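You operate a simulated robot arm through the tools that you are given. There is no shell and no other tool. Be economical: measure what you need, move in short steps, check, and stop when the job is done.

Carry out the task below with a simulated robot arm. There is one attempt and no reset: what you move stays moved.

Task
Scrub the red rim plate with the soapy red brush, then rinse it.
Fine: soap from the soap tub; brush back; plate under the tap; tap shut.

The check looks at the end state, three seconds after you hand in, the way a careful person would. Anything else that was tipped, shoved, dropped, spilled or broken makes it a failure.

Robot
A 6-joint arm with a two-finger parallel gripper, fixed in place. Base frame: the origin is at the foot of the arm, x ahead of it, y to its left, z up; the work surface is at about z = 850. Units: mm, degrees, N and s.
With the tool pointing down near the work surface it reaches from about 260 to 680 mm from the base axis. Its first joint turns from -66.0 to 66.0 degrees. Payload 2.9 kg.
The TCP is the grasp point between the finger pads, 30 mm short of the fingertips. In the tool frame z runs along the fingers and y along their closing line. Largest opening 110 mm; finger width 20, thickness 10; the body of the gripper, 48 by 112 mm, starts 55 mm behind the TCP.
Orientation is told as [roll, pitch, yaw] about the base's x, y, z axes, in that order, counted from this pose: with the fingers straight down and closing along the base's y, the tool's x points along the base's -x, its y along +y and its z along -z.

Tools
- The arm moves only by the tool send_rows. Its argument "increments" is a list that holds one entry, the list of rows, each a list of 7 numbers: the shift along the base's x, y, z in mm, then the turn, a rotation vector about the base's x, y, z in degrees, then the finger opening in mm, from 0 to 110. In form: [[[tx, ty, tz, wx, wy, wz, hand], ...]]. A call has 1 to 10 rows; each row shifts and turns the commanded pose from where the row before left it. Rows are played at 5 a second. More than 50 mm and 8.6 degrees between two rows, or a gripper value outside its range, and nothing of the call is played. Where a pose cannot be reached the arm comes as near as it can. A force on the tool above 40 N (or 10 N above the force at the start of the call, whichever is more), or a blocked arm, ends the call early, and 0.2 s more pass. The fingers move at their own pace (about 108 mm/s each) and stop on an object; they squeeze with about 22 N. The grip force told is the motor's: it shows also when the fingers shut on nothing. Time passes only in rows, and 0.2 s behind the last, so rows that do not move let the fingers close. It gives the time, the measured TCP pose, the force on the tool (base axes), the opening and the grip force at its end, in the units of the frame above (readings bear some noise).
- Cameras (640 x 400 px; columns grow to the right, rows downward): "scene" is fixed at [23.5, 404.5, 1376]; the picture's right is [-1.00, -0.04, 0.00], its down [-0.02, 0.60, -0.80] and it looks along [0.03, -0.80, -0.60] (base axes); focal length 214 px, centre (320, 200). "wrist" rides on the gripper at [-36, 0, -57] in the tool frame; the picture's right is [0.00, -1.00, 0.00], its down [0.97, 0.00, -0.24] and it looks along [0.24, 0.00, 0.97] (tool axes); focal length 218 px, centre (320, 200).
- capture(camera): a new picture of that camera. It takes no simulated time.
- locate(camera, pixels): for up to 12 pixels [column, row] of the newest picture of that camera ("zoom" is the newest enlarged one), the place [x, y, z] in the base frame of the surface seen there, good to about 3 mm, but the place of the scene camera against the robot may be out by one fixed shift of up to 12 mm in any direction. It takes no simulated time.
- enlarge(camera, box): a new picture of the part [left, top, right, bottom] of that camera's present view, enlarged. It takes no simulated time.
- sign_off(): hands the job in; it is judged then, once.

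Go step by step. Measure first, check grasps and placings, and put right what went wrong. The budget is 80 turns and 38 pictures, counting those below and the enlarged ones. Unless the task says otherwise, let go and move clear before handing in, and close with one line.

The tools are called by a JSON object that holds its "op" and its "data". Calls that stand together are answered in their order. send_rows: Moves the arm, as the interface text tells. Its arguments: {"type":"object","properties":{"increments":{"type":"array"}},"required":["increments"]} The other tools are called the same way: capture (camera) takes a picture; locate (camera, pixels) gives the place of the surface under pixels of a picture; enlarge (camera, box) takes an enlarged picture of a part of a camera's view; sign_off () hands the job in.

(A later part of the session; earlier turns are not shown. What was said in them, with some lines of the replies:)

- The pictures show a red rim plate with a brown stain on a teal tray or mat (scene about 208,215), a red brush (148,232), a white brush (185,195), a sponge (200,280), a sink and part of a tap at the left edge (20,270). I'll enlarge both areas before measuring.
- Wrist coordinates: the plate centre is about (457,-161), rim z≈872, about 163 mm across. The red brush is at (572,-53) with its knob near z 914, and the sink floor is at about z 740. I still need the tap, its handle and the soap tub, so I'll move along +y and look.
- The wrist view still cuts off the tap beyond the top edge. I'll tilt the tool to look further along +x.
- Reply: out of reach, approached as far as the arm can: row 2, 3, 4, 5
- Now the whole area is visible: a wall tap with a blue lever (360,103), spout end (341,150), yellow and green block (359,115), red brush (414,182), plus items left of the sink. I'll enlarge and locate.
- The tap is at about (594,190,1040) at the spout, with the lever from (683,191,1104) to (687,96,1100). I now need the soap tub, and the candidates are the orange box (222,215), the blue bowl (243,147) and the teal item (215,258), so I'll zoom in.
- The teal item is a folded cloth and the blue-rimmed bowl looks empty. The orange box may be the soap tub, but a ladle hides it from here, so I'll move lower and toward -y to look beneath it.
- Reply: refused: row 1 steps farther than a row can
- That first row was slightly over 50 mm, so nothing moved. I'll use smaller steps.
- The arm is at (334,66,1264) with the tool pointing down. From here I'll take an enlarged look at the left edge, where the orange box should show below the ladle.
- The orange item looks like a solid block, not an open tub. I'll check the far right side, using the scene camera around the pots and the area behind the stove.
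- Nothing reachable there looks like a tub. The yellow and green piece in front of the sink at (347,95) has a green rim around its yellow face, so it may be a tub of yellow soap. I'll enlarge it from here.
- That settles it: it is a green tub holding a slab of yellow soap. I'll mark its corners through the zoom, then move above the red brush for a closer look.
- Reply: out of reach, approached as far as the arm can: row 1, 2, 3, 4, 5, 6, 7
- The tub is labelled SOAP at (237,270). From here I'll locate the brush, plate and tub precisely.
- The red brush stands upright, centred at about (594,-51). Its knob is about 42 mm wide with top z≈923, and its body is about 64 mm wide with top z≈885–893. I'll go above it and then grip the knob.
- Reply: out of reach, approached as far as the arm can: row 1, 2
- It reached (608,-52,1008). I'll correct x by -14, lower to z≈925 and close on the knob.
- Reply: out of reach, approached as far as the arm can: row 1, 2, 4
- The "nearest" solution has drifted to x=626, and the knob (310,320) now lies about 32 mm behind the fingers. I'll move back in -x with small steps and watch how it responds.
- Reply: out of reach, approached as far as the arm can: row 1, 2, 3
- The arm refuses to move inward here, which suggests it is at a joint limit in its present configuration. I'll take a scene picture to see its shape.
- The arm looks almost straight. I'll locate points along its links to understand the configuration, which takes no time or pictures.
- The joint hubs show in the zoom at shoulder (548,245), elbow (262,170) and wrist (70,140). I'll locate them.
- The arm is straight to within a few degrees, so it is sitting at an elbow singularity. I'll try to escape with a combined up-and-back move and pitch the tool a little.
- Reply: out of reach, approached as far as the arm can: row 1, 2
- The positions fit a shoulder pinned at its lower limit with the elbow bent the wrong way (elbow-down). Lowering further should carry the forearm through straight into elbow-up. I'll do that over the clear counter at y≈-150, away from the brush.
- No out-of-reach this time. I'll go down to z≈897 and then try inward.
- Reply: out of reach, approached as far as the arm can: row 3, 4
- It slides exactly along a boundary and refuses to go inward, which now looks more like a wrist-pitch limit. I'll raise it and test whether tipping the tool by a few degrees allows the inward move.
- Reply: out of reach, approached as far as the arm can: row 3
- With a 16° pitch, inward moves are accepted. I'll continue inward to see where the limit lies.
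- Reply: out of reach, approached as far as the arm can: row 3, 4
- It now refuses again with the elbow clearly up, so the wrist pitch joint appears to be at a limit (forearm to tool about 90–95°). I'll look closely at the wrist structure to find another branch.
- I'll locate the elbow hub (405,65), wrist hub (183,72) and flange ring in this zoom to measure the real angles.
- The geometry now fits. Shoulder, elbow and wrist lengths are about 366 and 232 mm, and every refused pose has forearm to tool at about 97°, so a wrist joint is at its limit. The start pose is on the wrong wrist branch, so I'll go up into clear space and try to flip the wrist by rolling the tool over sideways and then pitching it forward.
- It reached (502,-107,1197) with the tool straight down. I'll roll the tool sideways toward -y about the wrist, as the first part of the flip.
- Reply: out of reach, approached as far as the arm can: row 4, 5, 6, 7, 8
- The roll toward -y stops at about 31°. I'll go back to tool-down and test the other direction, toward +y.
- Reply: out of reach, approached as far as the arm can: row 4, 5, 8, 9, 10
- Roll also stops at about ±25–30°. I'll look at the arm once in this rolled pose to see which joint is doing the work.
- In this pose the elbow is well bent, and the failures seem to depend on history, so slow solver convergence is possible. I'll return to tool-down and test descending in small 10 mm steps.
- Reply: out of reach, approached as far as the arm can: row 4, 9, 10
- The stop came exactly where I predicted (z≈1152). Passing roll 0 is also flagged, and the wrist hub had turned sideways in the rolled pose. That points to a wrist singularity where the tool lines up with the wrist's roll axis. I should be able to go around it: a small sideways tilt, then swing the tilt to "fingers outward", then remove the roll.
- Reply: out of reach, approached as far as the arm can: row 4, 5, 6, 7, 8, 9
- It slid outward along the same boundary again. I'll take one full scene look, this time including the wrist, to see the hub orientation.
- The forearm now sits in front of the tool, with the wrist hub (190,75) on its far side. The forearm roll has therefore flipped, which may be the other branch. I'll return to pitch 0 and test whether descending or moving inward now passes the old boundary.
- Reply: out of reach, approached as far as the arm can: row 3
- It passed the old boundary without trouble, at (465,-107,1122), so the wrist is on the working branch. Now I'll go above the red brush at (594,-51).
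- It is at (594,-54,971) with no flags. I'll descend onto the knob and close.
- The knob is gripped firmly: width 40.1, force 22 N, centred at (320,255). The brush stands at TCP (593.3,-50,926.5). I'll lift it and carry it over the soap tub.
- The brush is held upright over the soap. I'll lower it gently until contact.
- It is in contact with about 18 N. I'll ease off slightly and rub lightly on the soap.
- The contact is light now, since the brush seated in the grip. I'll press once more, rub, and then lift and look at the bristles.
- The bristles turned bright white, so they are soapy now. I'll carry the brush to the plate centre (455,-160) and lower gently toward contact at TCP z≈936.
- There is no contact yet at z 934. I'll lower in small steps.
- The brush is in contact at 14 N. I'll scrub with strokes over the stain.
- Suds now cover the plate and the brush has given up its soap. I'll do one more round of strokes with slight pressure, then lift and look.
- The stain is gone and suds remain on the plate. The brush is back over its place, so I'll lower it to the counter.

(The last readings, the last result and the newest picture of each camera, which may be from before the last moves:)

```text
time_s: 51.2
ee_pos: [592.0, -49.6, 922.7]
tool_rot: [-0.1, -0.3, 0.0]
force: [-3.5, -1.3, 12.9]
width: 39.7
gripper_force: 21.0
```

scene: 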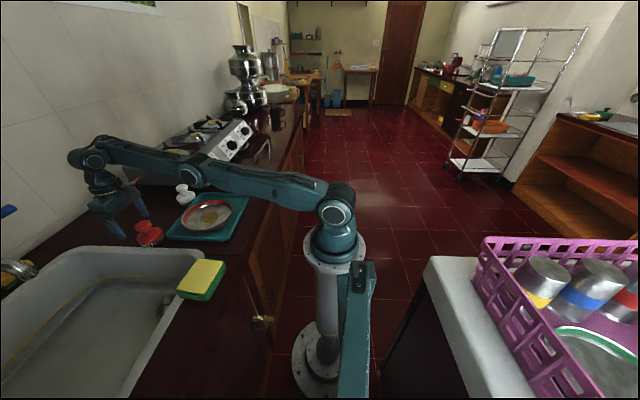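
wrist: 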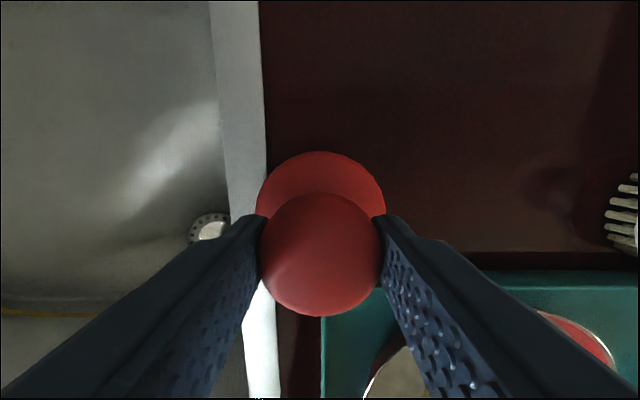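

Contact at 13 N. I'll release the brush, rise, and move over the plate's -y rim at (456,-241).

{"op": "send_rows", "data": {"increments": [[[0, 0, 1, 0, 0, 0, 45], [0, 0, 0, 0, 0, 0, 60], [0, 0, 0, 0, 0, 0, 90], [0, 0, 15, 0, 0, 0, 90], [0, 0, 35, 0, 0, 0, 90], [0, 0, 40, 0, 0, 0, 90]]]}}

{"op": "send_rows", "data": {"increments": [[[-27, -38, 0, 0, 0, 0, 90], [-27, -38, 0, 0, 0, 0, 70], [-27, -38, 0, 0, 0, 0, 50], [-27, -38, 0, 0, 0, 0, 50], [-27, -38, 0, 0, 0, 0, 50], [0, 0, 0, 0, 0, 0, 50]]]}}

{"op": "capture", "data": {"camera": "wrist"}}

```text
time_s: 52.6
ee_pos: [593.5, -50.6, 1012.2]
tool_rot: [-0.1, -0.2, 0.0]
force: [0.3, 0.3, 0.0]
width: 90.2
gripper_force: 0.1
```

```text
time_s: 54.0
ee_pos: [456.9, -240.9, 1011.8]
tool_rot: [-0.1, -0.2, 0.0]
force: [-0.5, -1.0, 0.1]
width: 50.6
gripper_force: 0.1
```

```text
5 pictures are left
```

wrist: 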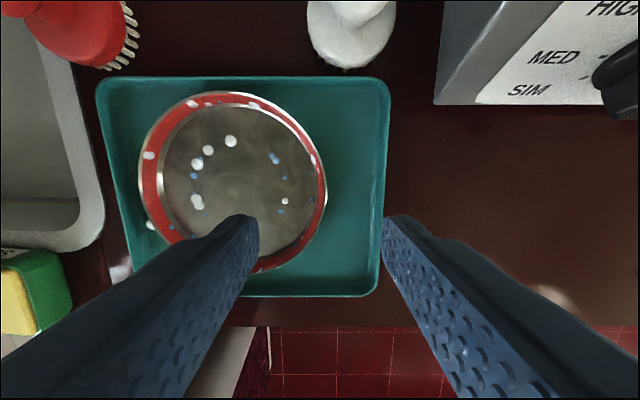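

The brush stands free at the top left. I'll locate the plate rim and tray wall from here.

{"op": "locate", "data": {"camera": "wrist", "pixels": [[326, 190], [323, 175], [318, 190], [310, 190], [140, 180], [235, 93], [260, 272], [375, 190], [386, 190], [345, 190], [300, 195], [113, 170]]}}

```text
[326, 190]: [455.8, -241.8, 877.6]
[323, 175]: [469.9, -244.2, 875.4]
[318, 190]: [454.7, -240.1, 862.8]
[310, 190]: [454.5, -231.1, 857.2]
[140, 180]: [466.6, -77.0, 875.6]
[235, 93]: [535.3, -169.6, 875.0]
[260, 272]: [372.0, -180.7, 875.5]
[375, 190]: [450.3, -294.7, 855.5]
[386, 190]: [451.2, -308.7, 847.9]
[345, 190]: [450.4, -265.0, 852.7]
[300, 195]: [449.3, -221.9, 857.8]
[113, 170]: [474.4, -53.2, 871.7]
```

The rim top is at y≈-243, z 876, and the tray floor is clear to y≈-294. I'll descend to TCP z≈894 and pinch the rim.

{"op": "send_rows", "data": {"increments": [[[-1, -1, -40, 0, 0, 0, 50], [0, 0, -40, 0, 0, 0, 50], [0, 0, -25, 0, 0, 0, 50], [0, 0, -13, 0, 0, 0, 50], [0, 0, 0, 0, 0, 0, 50], [0, 0, 0, 0, 0, 0, 25], [0, 0, 0, 0, 0, 0, 0], [0, 0, 0, 0, 0, 0, 0], [0, 0, 0, 0, 0, 0, 0]]]}}

```text
time_s: 56.0
ee_pos: [456.5, -240.7, 895.0]
tool_rot: [0.0, -0.2, 0.1]
force: [-1.4, 0.1, 1.6]
width: 12.7
gripper_force: 21.8
```

It has pinched the rim with 12.7 mm between the pads. I'll lift 40 mm and check.

{"op": "send_rows", "data": {"increments": [[[0, 0, 5, 0, 0, 0, 0], [0, 0, 10, 0, 0, 0, 0], [0, 0, 15, 0, 0, 0, 0], [0, 0, 20, 0, 0, 0, 0], [0, 0, 0, 0, 0, 0, 0]]]}}

{"op": "enlarge", "data": {"camera": "scene", "box": [120, 145, 280, 265]}}

```text
time_s: 57.2
ee_pos: [457.3, -240.9, 943.2]
tool_rot: [0.0, -0.2, -0.1]
force: [0.5, -0.5, 1.2]
width: 7.9
gripper_force: 22.2
```

```text
3.33 times, centred on (200, 205) of scene
```

zoom: 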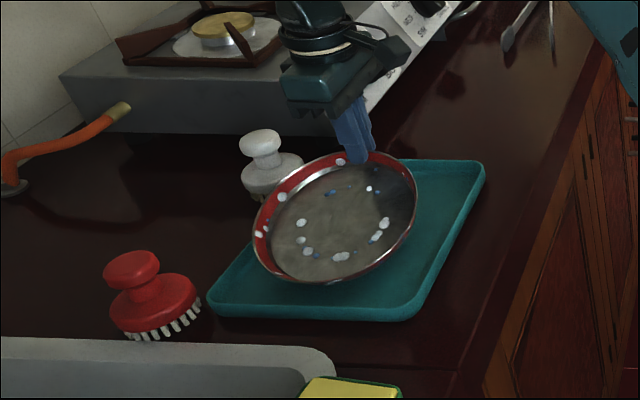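

The plate is held firmly by its rim and hangs tilted with the +y side low by about 25°. I'll raise it clear and carry it over toward the sink's near side, short of the tap.

{"op": "send_rows", "data": {"increments": [[[0, 0, 40, 0, 0, 0, 0], [0, 0, 40, 0, 0, 0, 0], [0, 0, 40, 0, 0, 0, 0], [19.7, 42.7, 0, 0, 0, 0, 0], [19.7, 42.7, 0, 0, 0, 0, 0], [19.7, 42.7, 0, 0, 0, 0, 0], [19.7, 42.7, 0, 0, 0, 0, 0], [19.7, 42.7, 0, 0, 0, 0, 0], [19.7, 42.7, 0, 0, 0, 0, 0]]]}}

```text
time_s: 59.2
ee_pos: [575.3, 14.3, 1065.2]
tool_rot: [-0.1, -0.2, -0.1]
force: [-0.2, 0.2, -0.8]
width: 6.0
gripper_force: 21.7
```

It is at (575,14,1065) and the width fell to 6.0, so the rim may be creeping. I'll lower now while rolling to level the plate.

{"op": "send_rows", "data": {"increments": [[[0, 0, -25, 5, 0, 0, 0], [0, 0, -25, 5, 0, 0, 0], [0, 0, -25, 5, 0, 0, 0], [0, 0, -15, 5, 0, 0, 0], [0, 0, 0, 0, 0, 0, 0]]]}}

{"op": "enlarge", "data": {"camera": "scene", "box": [0, 150, 260, 340]}}

```text
time_s: 60.4
ee_pos: [573.9, 14.7, 975.4]
tool_rot: [20.0, -0.3, -0.2]
force: [-1.0, 0.4, -1.1]
width: 5.8
gripper_force: 22.3
```

```text
2.11 times, centred on (130, 245) of scene
```

zoom: 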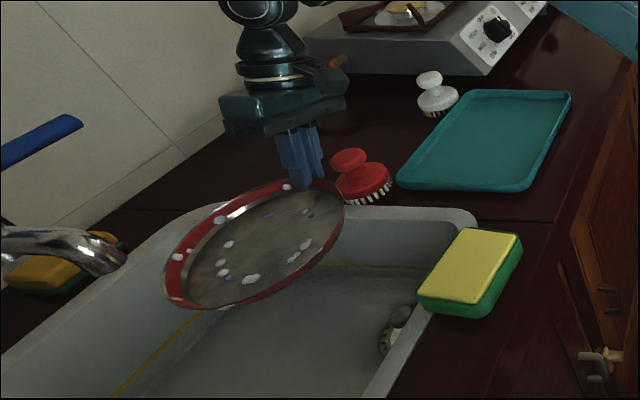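

The plate is held, but I want its real tilt. I'll locate points around the rim, plus the sink floor and spout.

{"op": "locate", "data": {"camera": "zoom", "pixels": [[166, 285], [343, 205], [240, 303], [215, 215], [320, 245], [260, 250], [230, 340], [150, 370], [100, 262], [10, 235], [300, 375], [470, 222]]}}

```text
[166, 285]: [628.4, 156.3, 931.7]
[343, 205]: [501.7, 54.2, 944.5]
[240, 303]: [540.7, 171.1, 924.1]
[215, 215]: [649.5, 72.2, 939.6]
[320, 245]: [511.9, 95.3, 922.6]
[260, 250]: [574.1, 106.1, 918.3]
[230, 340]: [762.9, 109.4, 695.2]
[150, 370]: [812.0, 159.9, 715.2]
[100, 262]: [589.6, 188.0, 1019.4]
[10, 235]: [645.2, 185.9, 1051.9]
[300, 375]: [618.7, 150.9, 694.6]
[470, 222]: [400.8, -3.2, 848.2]
```

The plate is close to level (rim z 924–945), with its centre about 84 mm beyond the TCP. The sink floor is at about z 695 and the spout end is at about (590,188,1020). I'll slide it beneath the spout while lowering.

{"op": "send_rows", "data": {"increments": [[[2, 15, -12, 0, 0, 0, 0], [2, 15, -12, 0, 0, 0, 0], [2, 15, -12, 0, 0, 0, 0], [1, 15, -30, 0, 0, 0, 0], [1, 15, -30, 0, 0, 0, 0], [1, 15, -30, 0, 0, 0, 0], [0, 15, -30, 0, 0, 0, 0], [0, 0, 0, 0, 0, 0, 0]]]}}

```text
time_s: 62.2
ee_pos: [585.3, 120.9, 817.8]
tool_rot: [20.0, -0.2, -0.1]
force: [0.4, -0.3, -0.6]
width: 5.8
gripper_force: 22.1
```

It is at (585,121,818) with no contact forces. I'll continue down toward the sink floor in decreasing steps.

{"op": "send_rows", "data": {"increments": [[[0, 0, -20, 0, 0, 0, 0], [0, 0, -15, 0, 0, 0, 0], [0, 0, -8, 0, 0, 0, 0], [0, 0, -5, 0, 0, 0, 0], [0, 0, -4, 0, 0, 0, 0], [0, 0, -4, 0, 0, 0, 0], [0, 0, 0, 0, 0, 0, 0]]]}}

```text
time_s: 63.8
ee_pos: [584.2, 119.3, 763.7]
tool_rot: [19.9, -0.2, -0.1]
force: [-0.2, 0.1, -0.7]
width: 6.2
gripper_force: 22.5
```

{"op": "send_rows", "data": {"increments": [[[0, 0, -4, 0, 0, 0, 0], [0, 0, -4, 0, 0, 0, 0], [0, 0, -3, 0, 0, 0, 0], [0, 0, -3, 0, 0, 0, 0], [0, 0, 0, 0, 0, 0, 0]]]}}

```text
time_s: 65.0
ee_pos: [583.7, 120.6, 747.1]
tool_rot: [19.8, -0.2, -0.1]
force: [0.2, -0.4, 1.3]
width: 6.7
gripper_force: 21.7
```

The width is rising slightly, so the far edge may be touching. I'll lower a few more millimetres.

{"op": "send_rows", "data": {"increments": [[[0, 0, -3, 0, 0, 0, 0], [0, 0, -3, 0, 0, 0, 0], [0, 0, -3, 0, 0, 0, 0], [0, 0, 0, 0, 0, 0, 0]]]}}

```text
time_s: 66.0
ee_pos: [584.1, 119.9, 740.1]
tool_rot: [20.1, -0.2, -0.1]
force: [-5.5, -2.7, 17.9]
width: 7.4
gripper_force: 21.4
```

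Now a firm 18 N contact. I'll open the fingers and rise straight out.

{"op": "send_rows", "data": {"increments": [[[0, 0, 1, 0, 0, 0, 20], [0, 0, 0, 0, 0, 0, 35], [0, 0, 0, 0, 0, 0, 40], [0, -2, 10, 0, 0, 0, 40], [0, -5, 20, 0, 0, 0, 40], [0, -5, 30, 0, 0, 0, 40], [0, -5, 40, 0, 0, 0, 40], [0, -10, 40, -5, 0, 0, 40], [0, -10, 40, -5, 0, 0, 40], [0, -15, 40, -5, 0, 0, 40]]]}}

{"op": "enlarge", "data": {"camera": "scene", "box": [0, 180, 240, 400]}}

```text
time_s: 68.2
ee_pos: [583.9, 67.9, 961.2]
tool_rot: [4.9, -0.2, 0.0]
force: [-1.0, -0.2, 0.0]
width: 40.0
gripper_force: 0.2
```

```text
1.82 times, centred on (120, 290) of scene
```

zoom: 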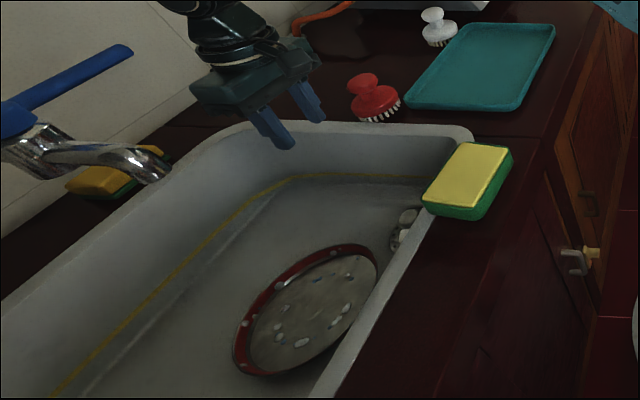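

The plate lies in the sink. I'll locate its rim, the spout end and the lever from this zoom.

{"op": "locate", "data": {"camera": "zoom", "pixels": [[300, 315], [238, 360], [372, 262], [300, 258], [325, 350], [155, 170], [168, 178], [125, 52], [70, 80], [15, 112], [25, 140], [200, 330]]}}

```text
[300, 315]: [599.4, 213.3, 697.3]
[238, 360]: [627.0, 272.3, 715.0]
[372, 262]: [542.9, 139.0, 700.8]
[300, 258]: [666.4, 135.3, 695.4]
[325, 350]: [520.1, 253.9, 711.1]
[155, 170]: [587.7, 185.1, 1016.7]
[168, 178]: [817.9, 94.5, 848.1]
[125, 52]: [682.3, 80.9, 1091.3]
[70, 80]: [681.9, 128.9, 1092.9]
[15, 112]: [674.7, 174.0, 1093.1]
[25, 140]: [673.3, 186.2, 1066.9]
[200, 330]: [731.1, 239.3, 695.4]
```

The plate is flat, centred at about (588,205), right beneath the spout end at (588,185). The lever rod runs along -y at about (685, 85–165, 1089). I'll pull back, raise, and turn the tool 90° so the fingers can straddle the rod.

{"op": "send_rows", "data": {"increments": [[[-20, 5, 35, -4.9, 0, 0, 50], [-21, 5, 35, 0, 0, 8, 50], [-21, 5, 35, 0, 0, 8, 50], [-21, 5, 34, 0, 0, 8, 50], [0, 0, 0, 0, 0, 8, 60], [0, 0, 0, 0, 0, 8, 60], [0, 0, 0, 0, 0, 8, 60], [0, 0, 0, 0, 0, 8, 60], [0, 0, 0, 0, 0, 8, 60], [0, 0, 0, 0, 0, 8, 60]]]}}

```text
time_s: 70.4
ee_pos: [500.9, 87.9, 1098.9]
tool_rot: [0.1, -0.1, 72.1]
force: [-0.4, 0.7, 0.4]
width: 59.6
gripper_force: 0.1
```

Yaw is at 72° with no flags. I'll finish the yaw to 90° and begin pitching the fingers outward.

{"op": "send_rows", "data": {"increments": [[[0, 0, 0, 0, 0, 8, 60], [0, 0, 0, 0, 0, 8, 60], [0, 5, 0, 0, 0, 2, 60], [0, 5, 10, 0, -8, 0, 60], [10, 5, 10, 0, -8, 0, 60], [15, 2, 10, 0, -8, 0, 60], [15, 0, 10, 0, -8, 0, 60], [15, 0, 10, 0, -8, 0, 60], [15, 0, 4, 0, -5, 0, 60]]]}}

```text
time_s: 72.4
ee_pos: [571.4, 104.3, 1154.2]
tool_rot: [-45.1, -0.2, 90.1]
force: [-0.4, -0.1, 0.2]
width: 60.0
gripper_force: 0.0
```

The tool is tilted 45° outward and straddling vertically. I'll move to 80 mm short of the rod and then approach along the finger direction.

{"op": "send_rows", "data": {"increments": [[[25, 0, 0, 0, 0, 0, 60], [25, 0.5, -1, 0, 0, 0, 60], [14, 0, -14, 0, 0, 0, 60], [14, 0, -14, 0, 0, 0, 60], [10, 0, -10, 0, 0, 0, 60], [10, 0, -10, 0, 0, 0, 60], [8, 0, -8, 0, 0, 0, 60], [0, 0, 0, 0, 0, 0, 60]]]}}

```text
time_s: 74.2
ee_pos: [676.5, 105.1, 1095.2]
tool_rot: [-45.0, -0.2, 90.1]
force: [0.5, 0.6, -0.3]
width: 59.9
gripper_force: 0.1
```

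No contact so far. I'll narrow the fingers to check the rod is between them.

{"op": "send_rows", "data": {"increments": [[[0, 0, 0, 0, 0, 0, 45], [0, 0, 0, 0, 0, 0, 35], [0, 0, 0, 0, 0, 0, 28], [0, 0, 0, 0, 0, 0, 28]]]}}

```text
time_s: 75.2
ee_pos: [677.9, 104.8, 1096.3]
tool_rot: [-45.0, -0.3, 90.1]
force: [0.4, -0.8, 2.6]
width: 29.0
gripper_force: 1.4
```

{"op": "send_rows", "data": {"increments": [[[0, 0, 0, 0, 0, 0, 24], [0, 0, 0, 0, 0, 0, 20], [0, 0, 0, 0, 0, 0, 16], [0, 0, 0, 0, 0, 0, 16]]]}}

```text
time_s: 76.2
ee_pos: [677.5, 105.7, 1095.9]
tool_rot: [-45.0, -0.3, 90.1]
force: [2.5, -1.0, 0.5]
width: 19.2
gripper_force: 44.8
```

The rod is between the fingers (19 mm). I'll loosen slightly and test by pulling toward -x in small steps while watching the force.

{"op": "send_rows", "data": {"increments": [[[0, 0, 0, 0, 0, 0, 26], [-4, 0, 0, 0, 0, 0, 26], [-4, 0, 0, 0, 0, 0, 26], [-4, 0, 0, 0, 0, 0, 26], [-4, 0, 0, 0, 0, 0, 26], [0, 0, 0, 0, 0, 0, 26]]]}}

```text
time_s: 77.6
ee_pos: [661.3, 106.8, 1096.7]
tool_rot: [-45.1, -0.3, 90.1]
force: [0.9, -0.5, 0.7]
width: 26.5
gripper_force: 0.2
```

The lever swung about 12 mm toward -x with almost no force, so it turns about its vertical axis. I'll follow its arc around (682,190) to about 48°, turning the tool with it.

{"op": "send_rows", "data": {"increments": [[[-11.5, 3.7, 0, 0, 0, -8, 30], [-11, 5.1, 0, 0, 0, -8, 30], [-10, 6.8, 0, 0, 0, -8, 30], [-9, 8, 0, 0, 0, -8, 30], [-7.9, 9.2, 0, 0, 0, -8, 30], [0, 0, 0, 0, 0, 0, 30]]]}}

{"op": "enlarge", "data": {"camera": "scene", "box": [0, 130, 240, 400]}}

```text
time_s: 79.0
ee_pos: [611.7, 139.1, 1095.8]
tool_rot: [-45.0, -0.2, 49.9]
force: [-0.7, -0.2, 0.0]
width: 30.1
gripper_force: 0.0
```

```text
1.48 times, centred on (120, 265) of scene
```

zoom: 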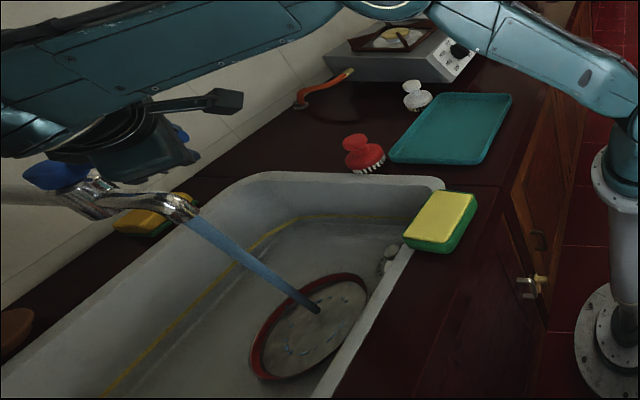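

Water is running and the stream lands on the plate at (318,308), with the suds already clearing. I'll hold for a few seconds.

{"op": "send_rows", "data": {"increments": [[[0, 0, 0, 0, 0, 0, 30], [0, 0, 0, 0, 0, 0, 30], [0, 0, 0, 0, 0, 0, 30], [0, 0, 0, 0, 0, 0, 30], [0, 0, 0, 0, 0, 0, 30], [0, 0, 0, 0, 0, 0, 30], [0, 0, 0, 0, 0, 0, 30], [0, 0, 0, 0, 0, 0, 30], [0, 0, 0, 0, 0, 0, 30], [0, 0, 0, 0, 0, 0, 30]]]}}

{"op": "send_rows", "data": {"increments": [[[0, 0, 0, 0, 0, 0, 30], [0, 0, 0, 0, 0, 0, 30], [0, 0, 0, 0, 0, 0, 30], [0, 0, 0, 0, 0, 0, 30], [0, 0, 0, 0, 0, 0, 30], [0, 0, 0, 0, 0, 0, 30], [0, 0, 0, 0, 0, 0, 30], [0, 0, 0, 0, 0, 0, 30], [0, 0, 0, 0, 0, 0, 30], [0, 0, 0, 0, 0, 0, 30]]]}}

{"op": "send_rows", "data": {"increments": [[[0, 0, 0, 0, 0, 0, 30], [0, 0, 0, 0, 0, 0, 30], [0, 0, 0, 0, 0, 0, 30], [0, 0, 0, 0, 0, 0, 30], [0, 0, 0, 0, 0, 0, 30], [0, 0, 0, 0, 0, 0, 30], [0, 0, 0, 0, 0, 0, 30], [0, 0, 0, 0, 0, 0, 30], [0, 0, 0, 0, 0, 0, 30], [0, 0, 0, 0, 0, 0, 30]]]}}

```text
time_s: 81.2
ee_pos: [611.2, 137.8, 1096.9]
tool_rot: [-45.0, -0.2, 50.1]
force: [-0.2, -1.0, -0.1]
width: 29.8
gripper_force: 0.1
```

```text
time_s: 83.4
ee_pos: [611.4, 137.9, 1096.0]
tool_rot: [-45.1, -0.2, 50.1]
force: [0.2, -0.2, 0.7]
width: 30.3
gripper_force: 0.1
```

```text
time_s: 85.6
ee_pos: [611.9, 138.1, 1096.6]
tool_rot: [-45.0, -0.1, 50.1]
force: [-1.0, -0.4, 0.4]
width: 29.7
gripper_force: 0.0
```

About 7 s of rinsing is done. I'll shut the tap by reversing the same arc.

{"op": "send_rows", "data": {"increments": [[[7.9, -9.2, 0, 0, 0, 8, 30], [9, -8, 0, 0, 0, 8, 30], [10, -6.8, 0, 0, 0, 8, 30], [11, -5.1, 0, 0, 0, 8, 30], [11.5, -3.7, 0, 0, 0, 8, 30], [4, 0, 0, 0, 0, 0, 30], [4, 0, 0, 0, 0, 0, 30], [4, 0, 0, 0, 0, 0, 30], [4, 0, 0, 0, 0, 0, 30], [0, 0, 0, 0, 0, 0, 30]]]}}

{"op": "send_rows", "data": {"increments": [[[2, 0, 0, 0, 0, 0, 26], [2, 0, 0, 0, 0, 0, 24], [2, 0, 0, 0, 0, 0, 24], [2, 0, 0, 0, 0, 0, 24], [0, 0, 0, 0, 0, 0, 24]]]}}

```text
time_s: 87.8
ee_pos: [676.6, 104.8, 1096.9]
tool_rot: [-45.1, -0.1, 90.0]
force: [-0.8, -0.5, 0.2]
width: 30.3
gripper_force: 0.7
```

```text
time_s: 89.0
ee_pos: [685.4, 105.8, 1096.0]
tool_rot: [-44.9, -0.2, 90.1]
force: [0.1, 0.3, -0.4]
width: 24.2
gripper_force: 0.1
```

There is no stop force yet. When I first closed, the outer finger touched early, so the shut position is a few millimetres further out. I'll push on in small steps to feel the end stop.

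{"op": "send_rows", "data": {"increments": [[[1.5, 0, 0, 0, 0, 0, 22], [1.5, 0, 0, 0, 0, 0, 22], [1.5, 0, 0, 0, 0, 0, 22], [0, 0, 0, 0, 0, 0, 22]]]}}

```text
time_s: 90.0
ee_pos: [690.4, 106.1, 1095.8]
tool_rot: [-45.0, -0.1, 90.1]
force: [-0.4, 0.8, -0.4]
width: 22.1
gripper_force: 0.2
```

Still no stop force, so I'll open, back out along the finger direction, and use the last picture to check the lever and the water.

{"op": "send_rows", "data": {"increments": [[[0, 0, 0, 0, 0, 0, 50], [0, 0, 0, 0, 0, 0, 50], [-14, 0, 14, 0, 0, 0, 50], [-20, 0, 20, 0, 0, 0, 50], [-20, 0, 20, 0, 0, 0, 50], [-30, -10, 10, 0, 0, 0, 50], [-30, -30, 0, 0, 0, 0, 50], [-20, -40, 0, 0, 0, 0, 50], [-20, -40, 0, 0, 0, 0, 50]]]}}

{"op": "enlarge", "data": {"camera": "scene", "box": [0, 170, 230, 400]}}

```text
time_s: 92.0
ee_pos: [533.8, -14.1, 1160.3]
tool_rot: [-45.0, -0.2, 90.3]
force: [-0.4, 0.4, 0.4]
width: 49.9
gripper_force: 0.0
```

```text
1.74 times, centred on (115, 285) of scene
```

zoom: 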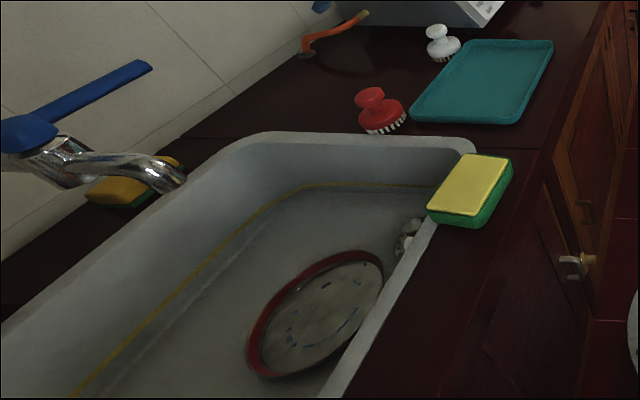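

No water is flowing, and the white suds are gone with only bluish water drops left. I'll check the lever angle against its original reading.

{"op": "locate", "data": {"camera": "zoom", "pixels": [[148, 66], [100, 93], [60, 112], [30, 128], [320, 310], [270, 360], [370, 262], [375, 98], [292, 338]]}}

```text
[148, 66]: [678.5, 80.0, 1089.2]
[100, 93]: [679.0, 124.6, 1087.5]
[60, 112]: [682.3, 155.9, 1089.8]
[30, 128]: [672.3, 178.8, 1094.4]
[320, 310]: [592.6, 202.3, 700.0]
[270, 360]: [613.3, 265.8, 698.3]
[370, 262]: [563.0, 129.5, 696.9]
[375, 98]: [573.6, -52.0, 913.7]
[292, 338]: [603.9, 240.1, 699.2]
```

The lever reads straight along -y as it did originally (x≈679–682), and no water shows. To be sure it is fully shut, I'll go back and press it gently outward until I feel the stop.

{"op": "send_rows", "data": {"increments": [[[20, 40, 0, 0, 0, 0, 50], [20, 40, 0, 0, 0, 0, 50], [30, 30, 0, 0, 0, 0, 50], [30, 10, -10, 0, 0, 0, 50], [20, 0, -20, 0, 0, 0, 50], [20, 0, -20, 0, 0, 0, 50], [14, 0, -14, 0, 0, 0, 50], [0, 0, 0, 0, 0, 0, 36], [0, 0, 0, 0, 0, 0, 28], [0, 0, 0, 0, 0, 0, 24]]]}}

```text
time_s: 94.2
ee_pos: [688.7, 105.5, 1095.9]
tool_rot: [-45.0, -0.1, 90.1]
force: [0.7, 0.4, 0.2]
width: 24.0
gripper_force: 0.0
```

{"op": "send_rows", "data": {"increments": [[[1.5, 0, 0, 0, 0, 0, 24], [1.5, 0, 0, 0, 0, 0, 24], [1.5, 0, 0, 0, 0, 0, 24], [0, 0, 0, 0, 0, 0, 24]]]}}

```text
time_s: 95.2
ee_pos: [694.4, 105.2, 1096.7]
tool_rot: [-45.0, -0.1, 90.1]
force: [-1.9, 0.1, -0.7]
width: 25.2
gripper_force: 1.4
```

A reaction is appearing (-1.9 N, fingers pushed to 25.2). One more small step will confirm the stop.

{"op": "send_rows", "data": {"increments": [[[1.5, 0, 0, 0, 0, 0, 24], [1, 0, 0, 0, 0, 0, 24], [0, 0, 0, 0, 0, 0, 24]]]}}

```text
time_s: 96.0
ee_pos: [694.8, 106.1, 1096.1]
tool_rot: [-45.0, -0.3, 90.1]
force: [-6.4, 0.5, -3.3]
width: 27.1
gripper_force: 3.2
5 turns are left
```

The force has risen to -6.4 N without movement, so the lever is against its closed stop. I'll open, back out the same way, and rise clear.

{"op": "send_rows", "data": {"increments": [[[-3, 0, 0, 0, 0, 0, 50], [0, 0, 0, 0, 0, 0, 50], [-14, 0, 14, 0, 0, 0, 50], [-20, 0, 20, 0, 0, 0, 50], [-20, 0, 20, 0, 0, 0, 50], [-30, -10, 10, 0, 0, 0, 50], [-30, -30, 0, 0, 0, 0, 50], [-20, -40, 0, 0, 0, 0, 50], [-20, -40, 0, 0, 0, 0, 50]]]}}

```text
time_s: 98.0
ee_pos: [538.7, -13.8, 1160.9]
tool_rot: [-45.0, -0.2, 90.3]
force: [-0.1, -0.4, -0.8]
width: 49.9
gripper_force: 0.0
4 turns are left
```

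The arm is clear at (539,-14,1161) with nothing in the fingers, and the last check showed the lever on its closed stop, so I'm handing in.

{"op": "sign_off", "data": {}}

```text
The job is handed in.
```

I scrubbed the red rim plate with the soapy red brush and rinsed it for about 7 seconds. It is now in the sink under the shut tap; the white suds are gone, and the bluish marks left look like water drops. The brush is back in its place.
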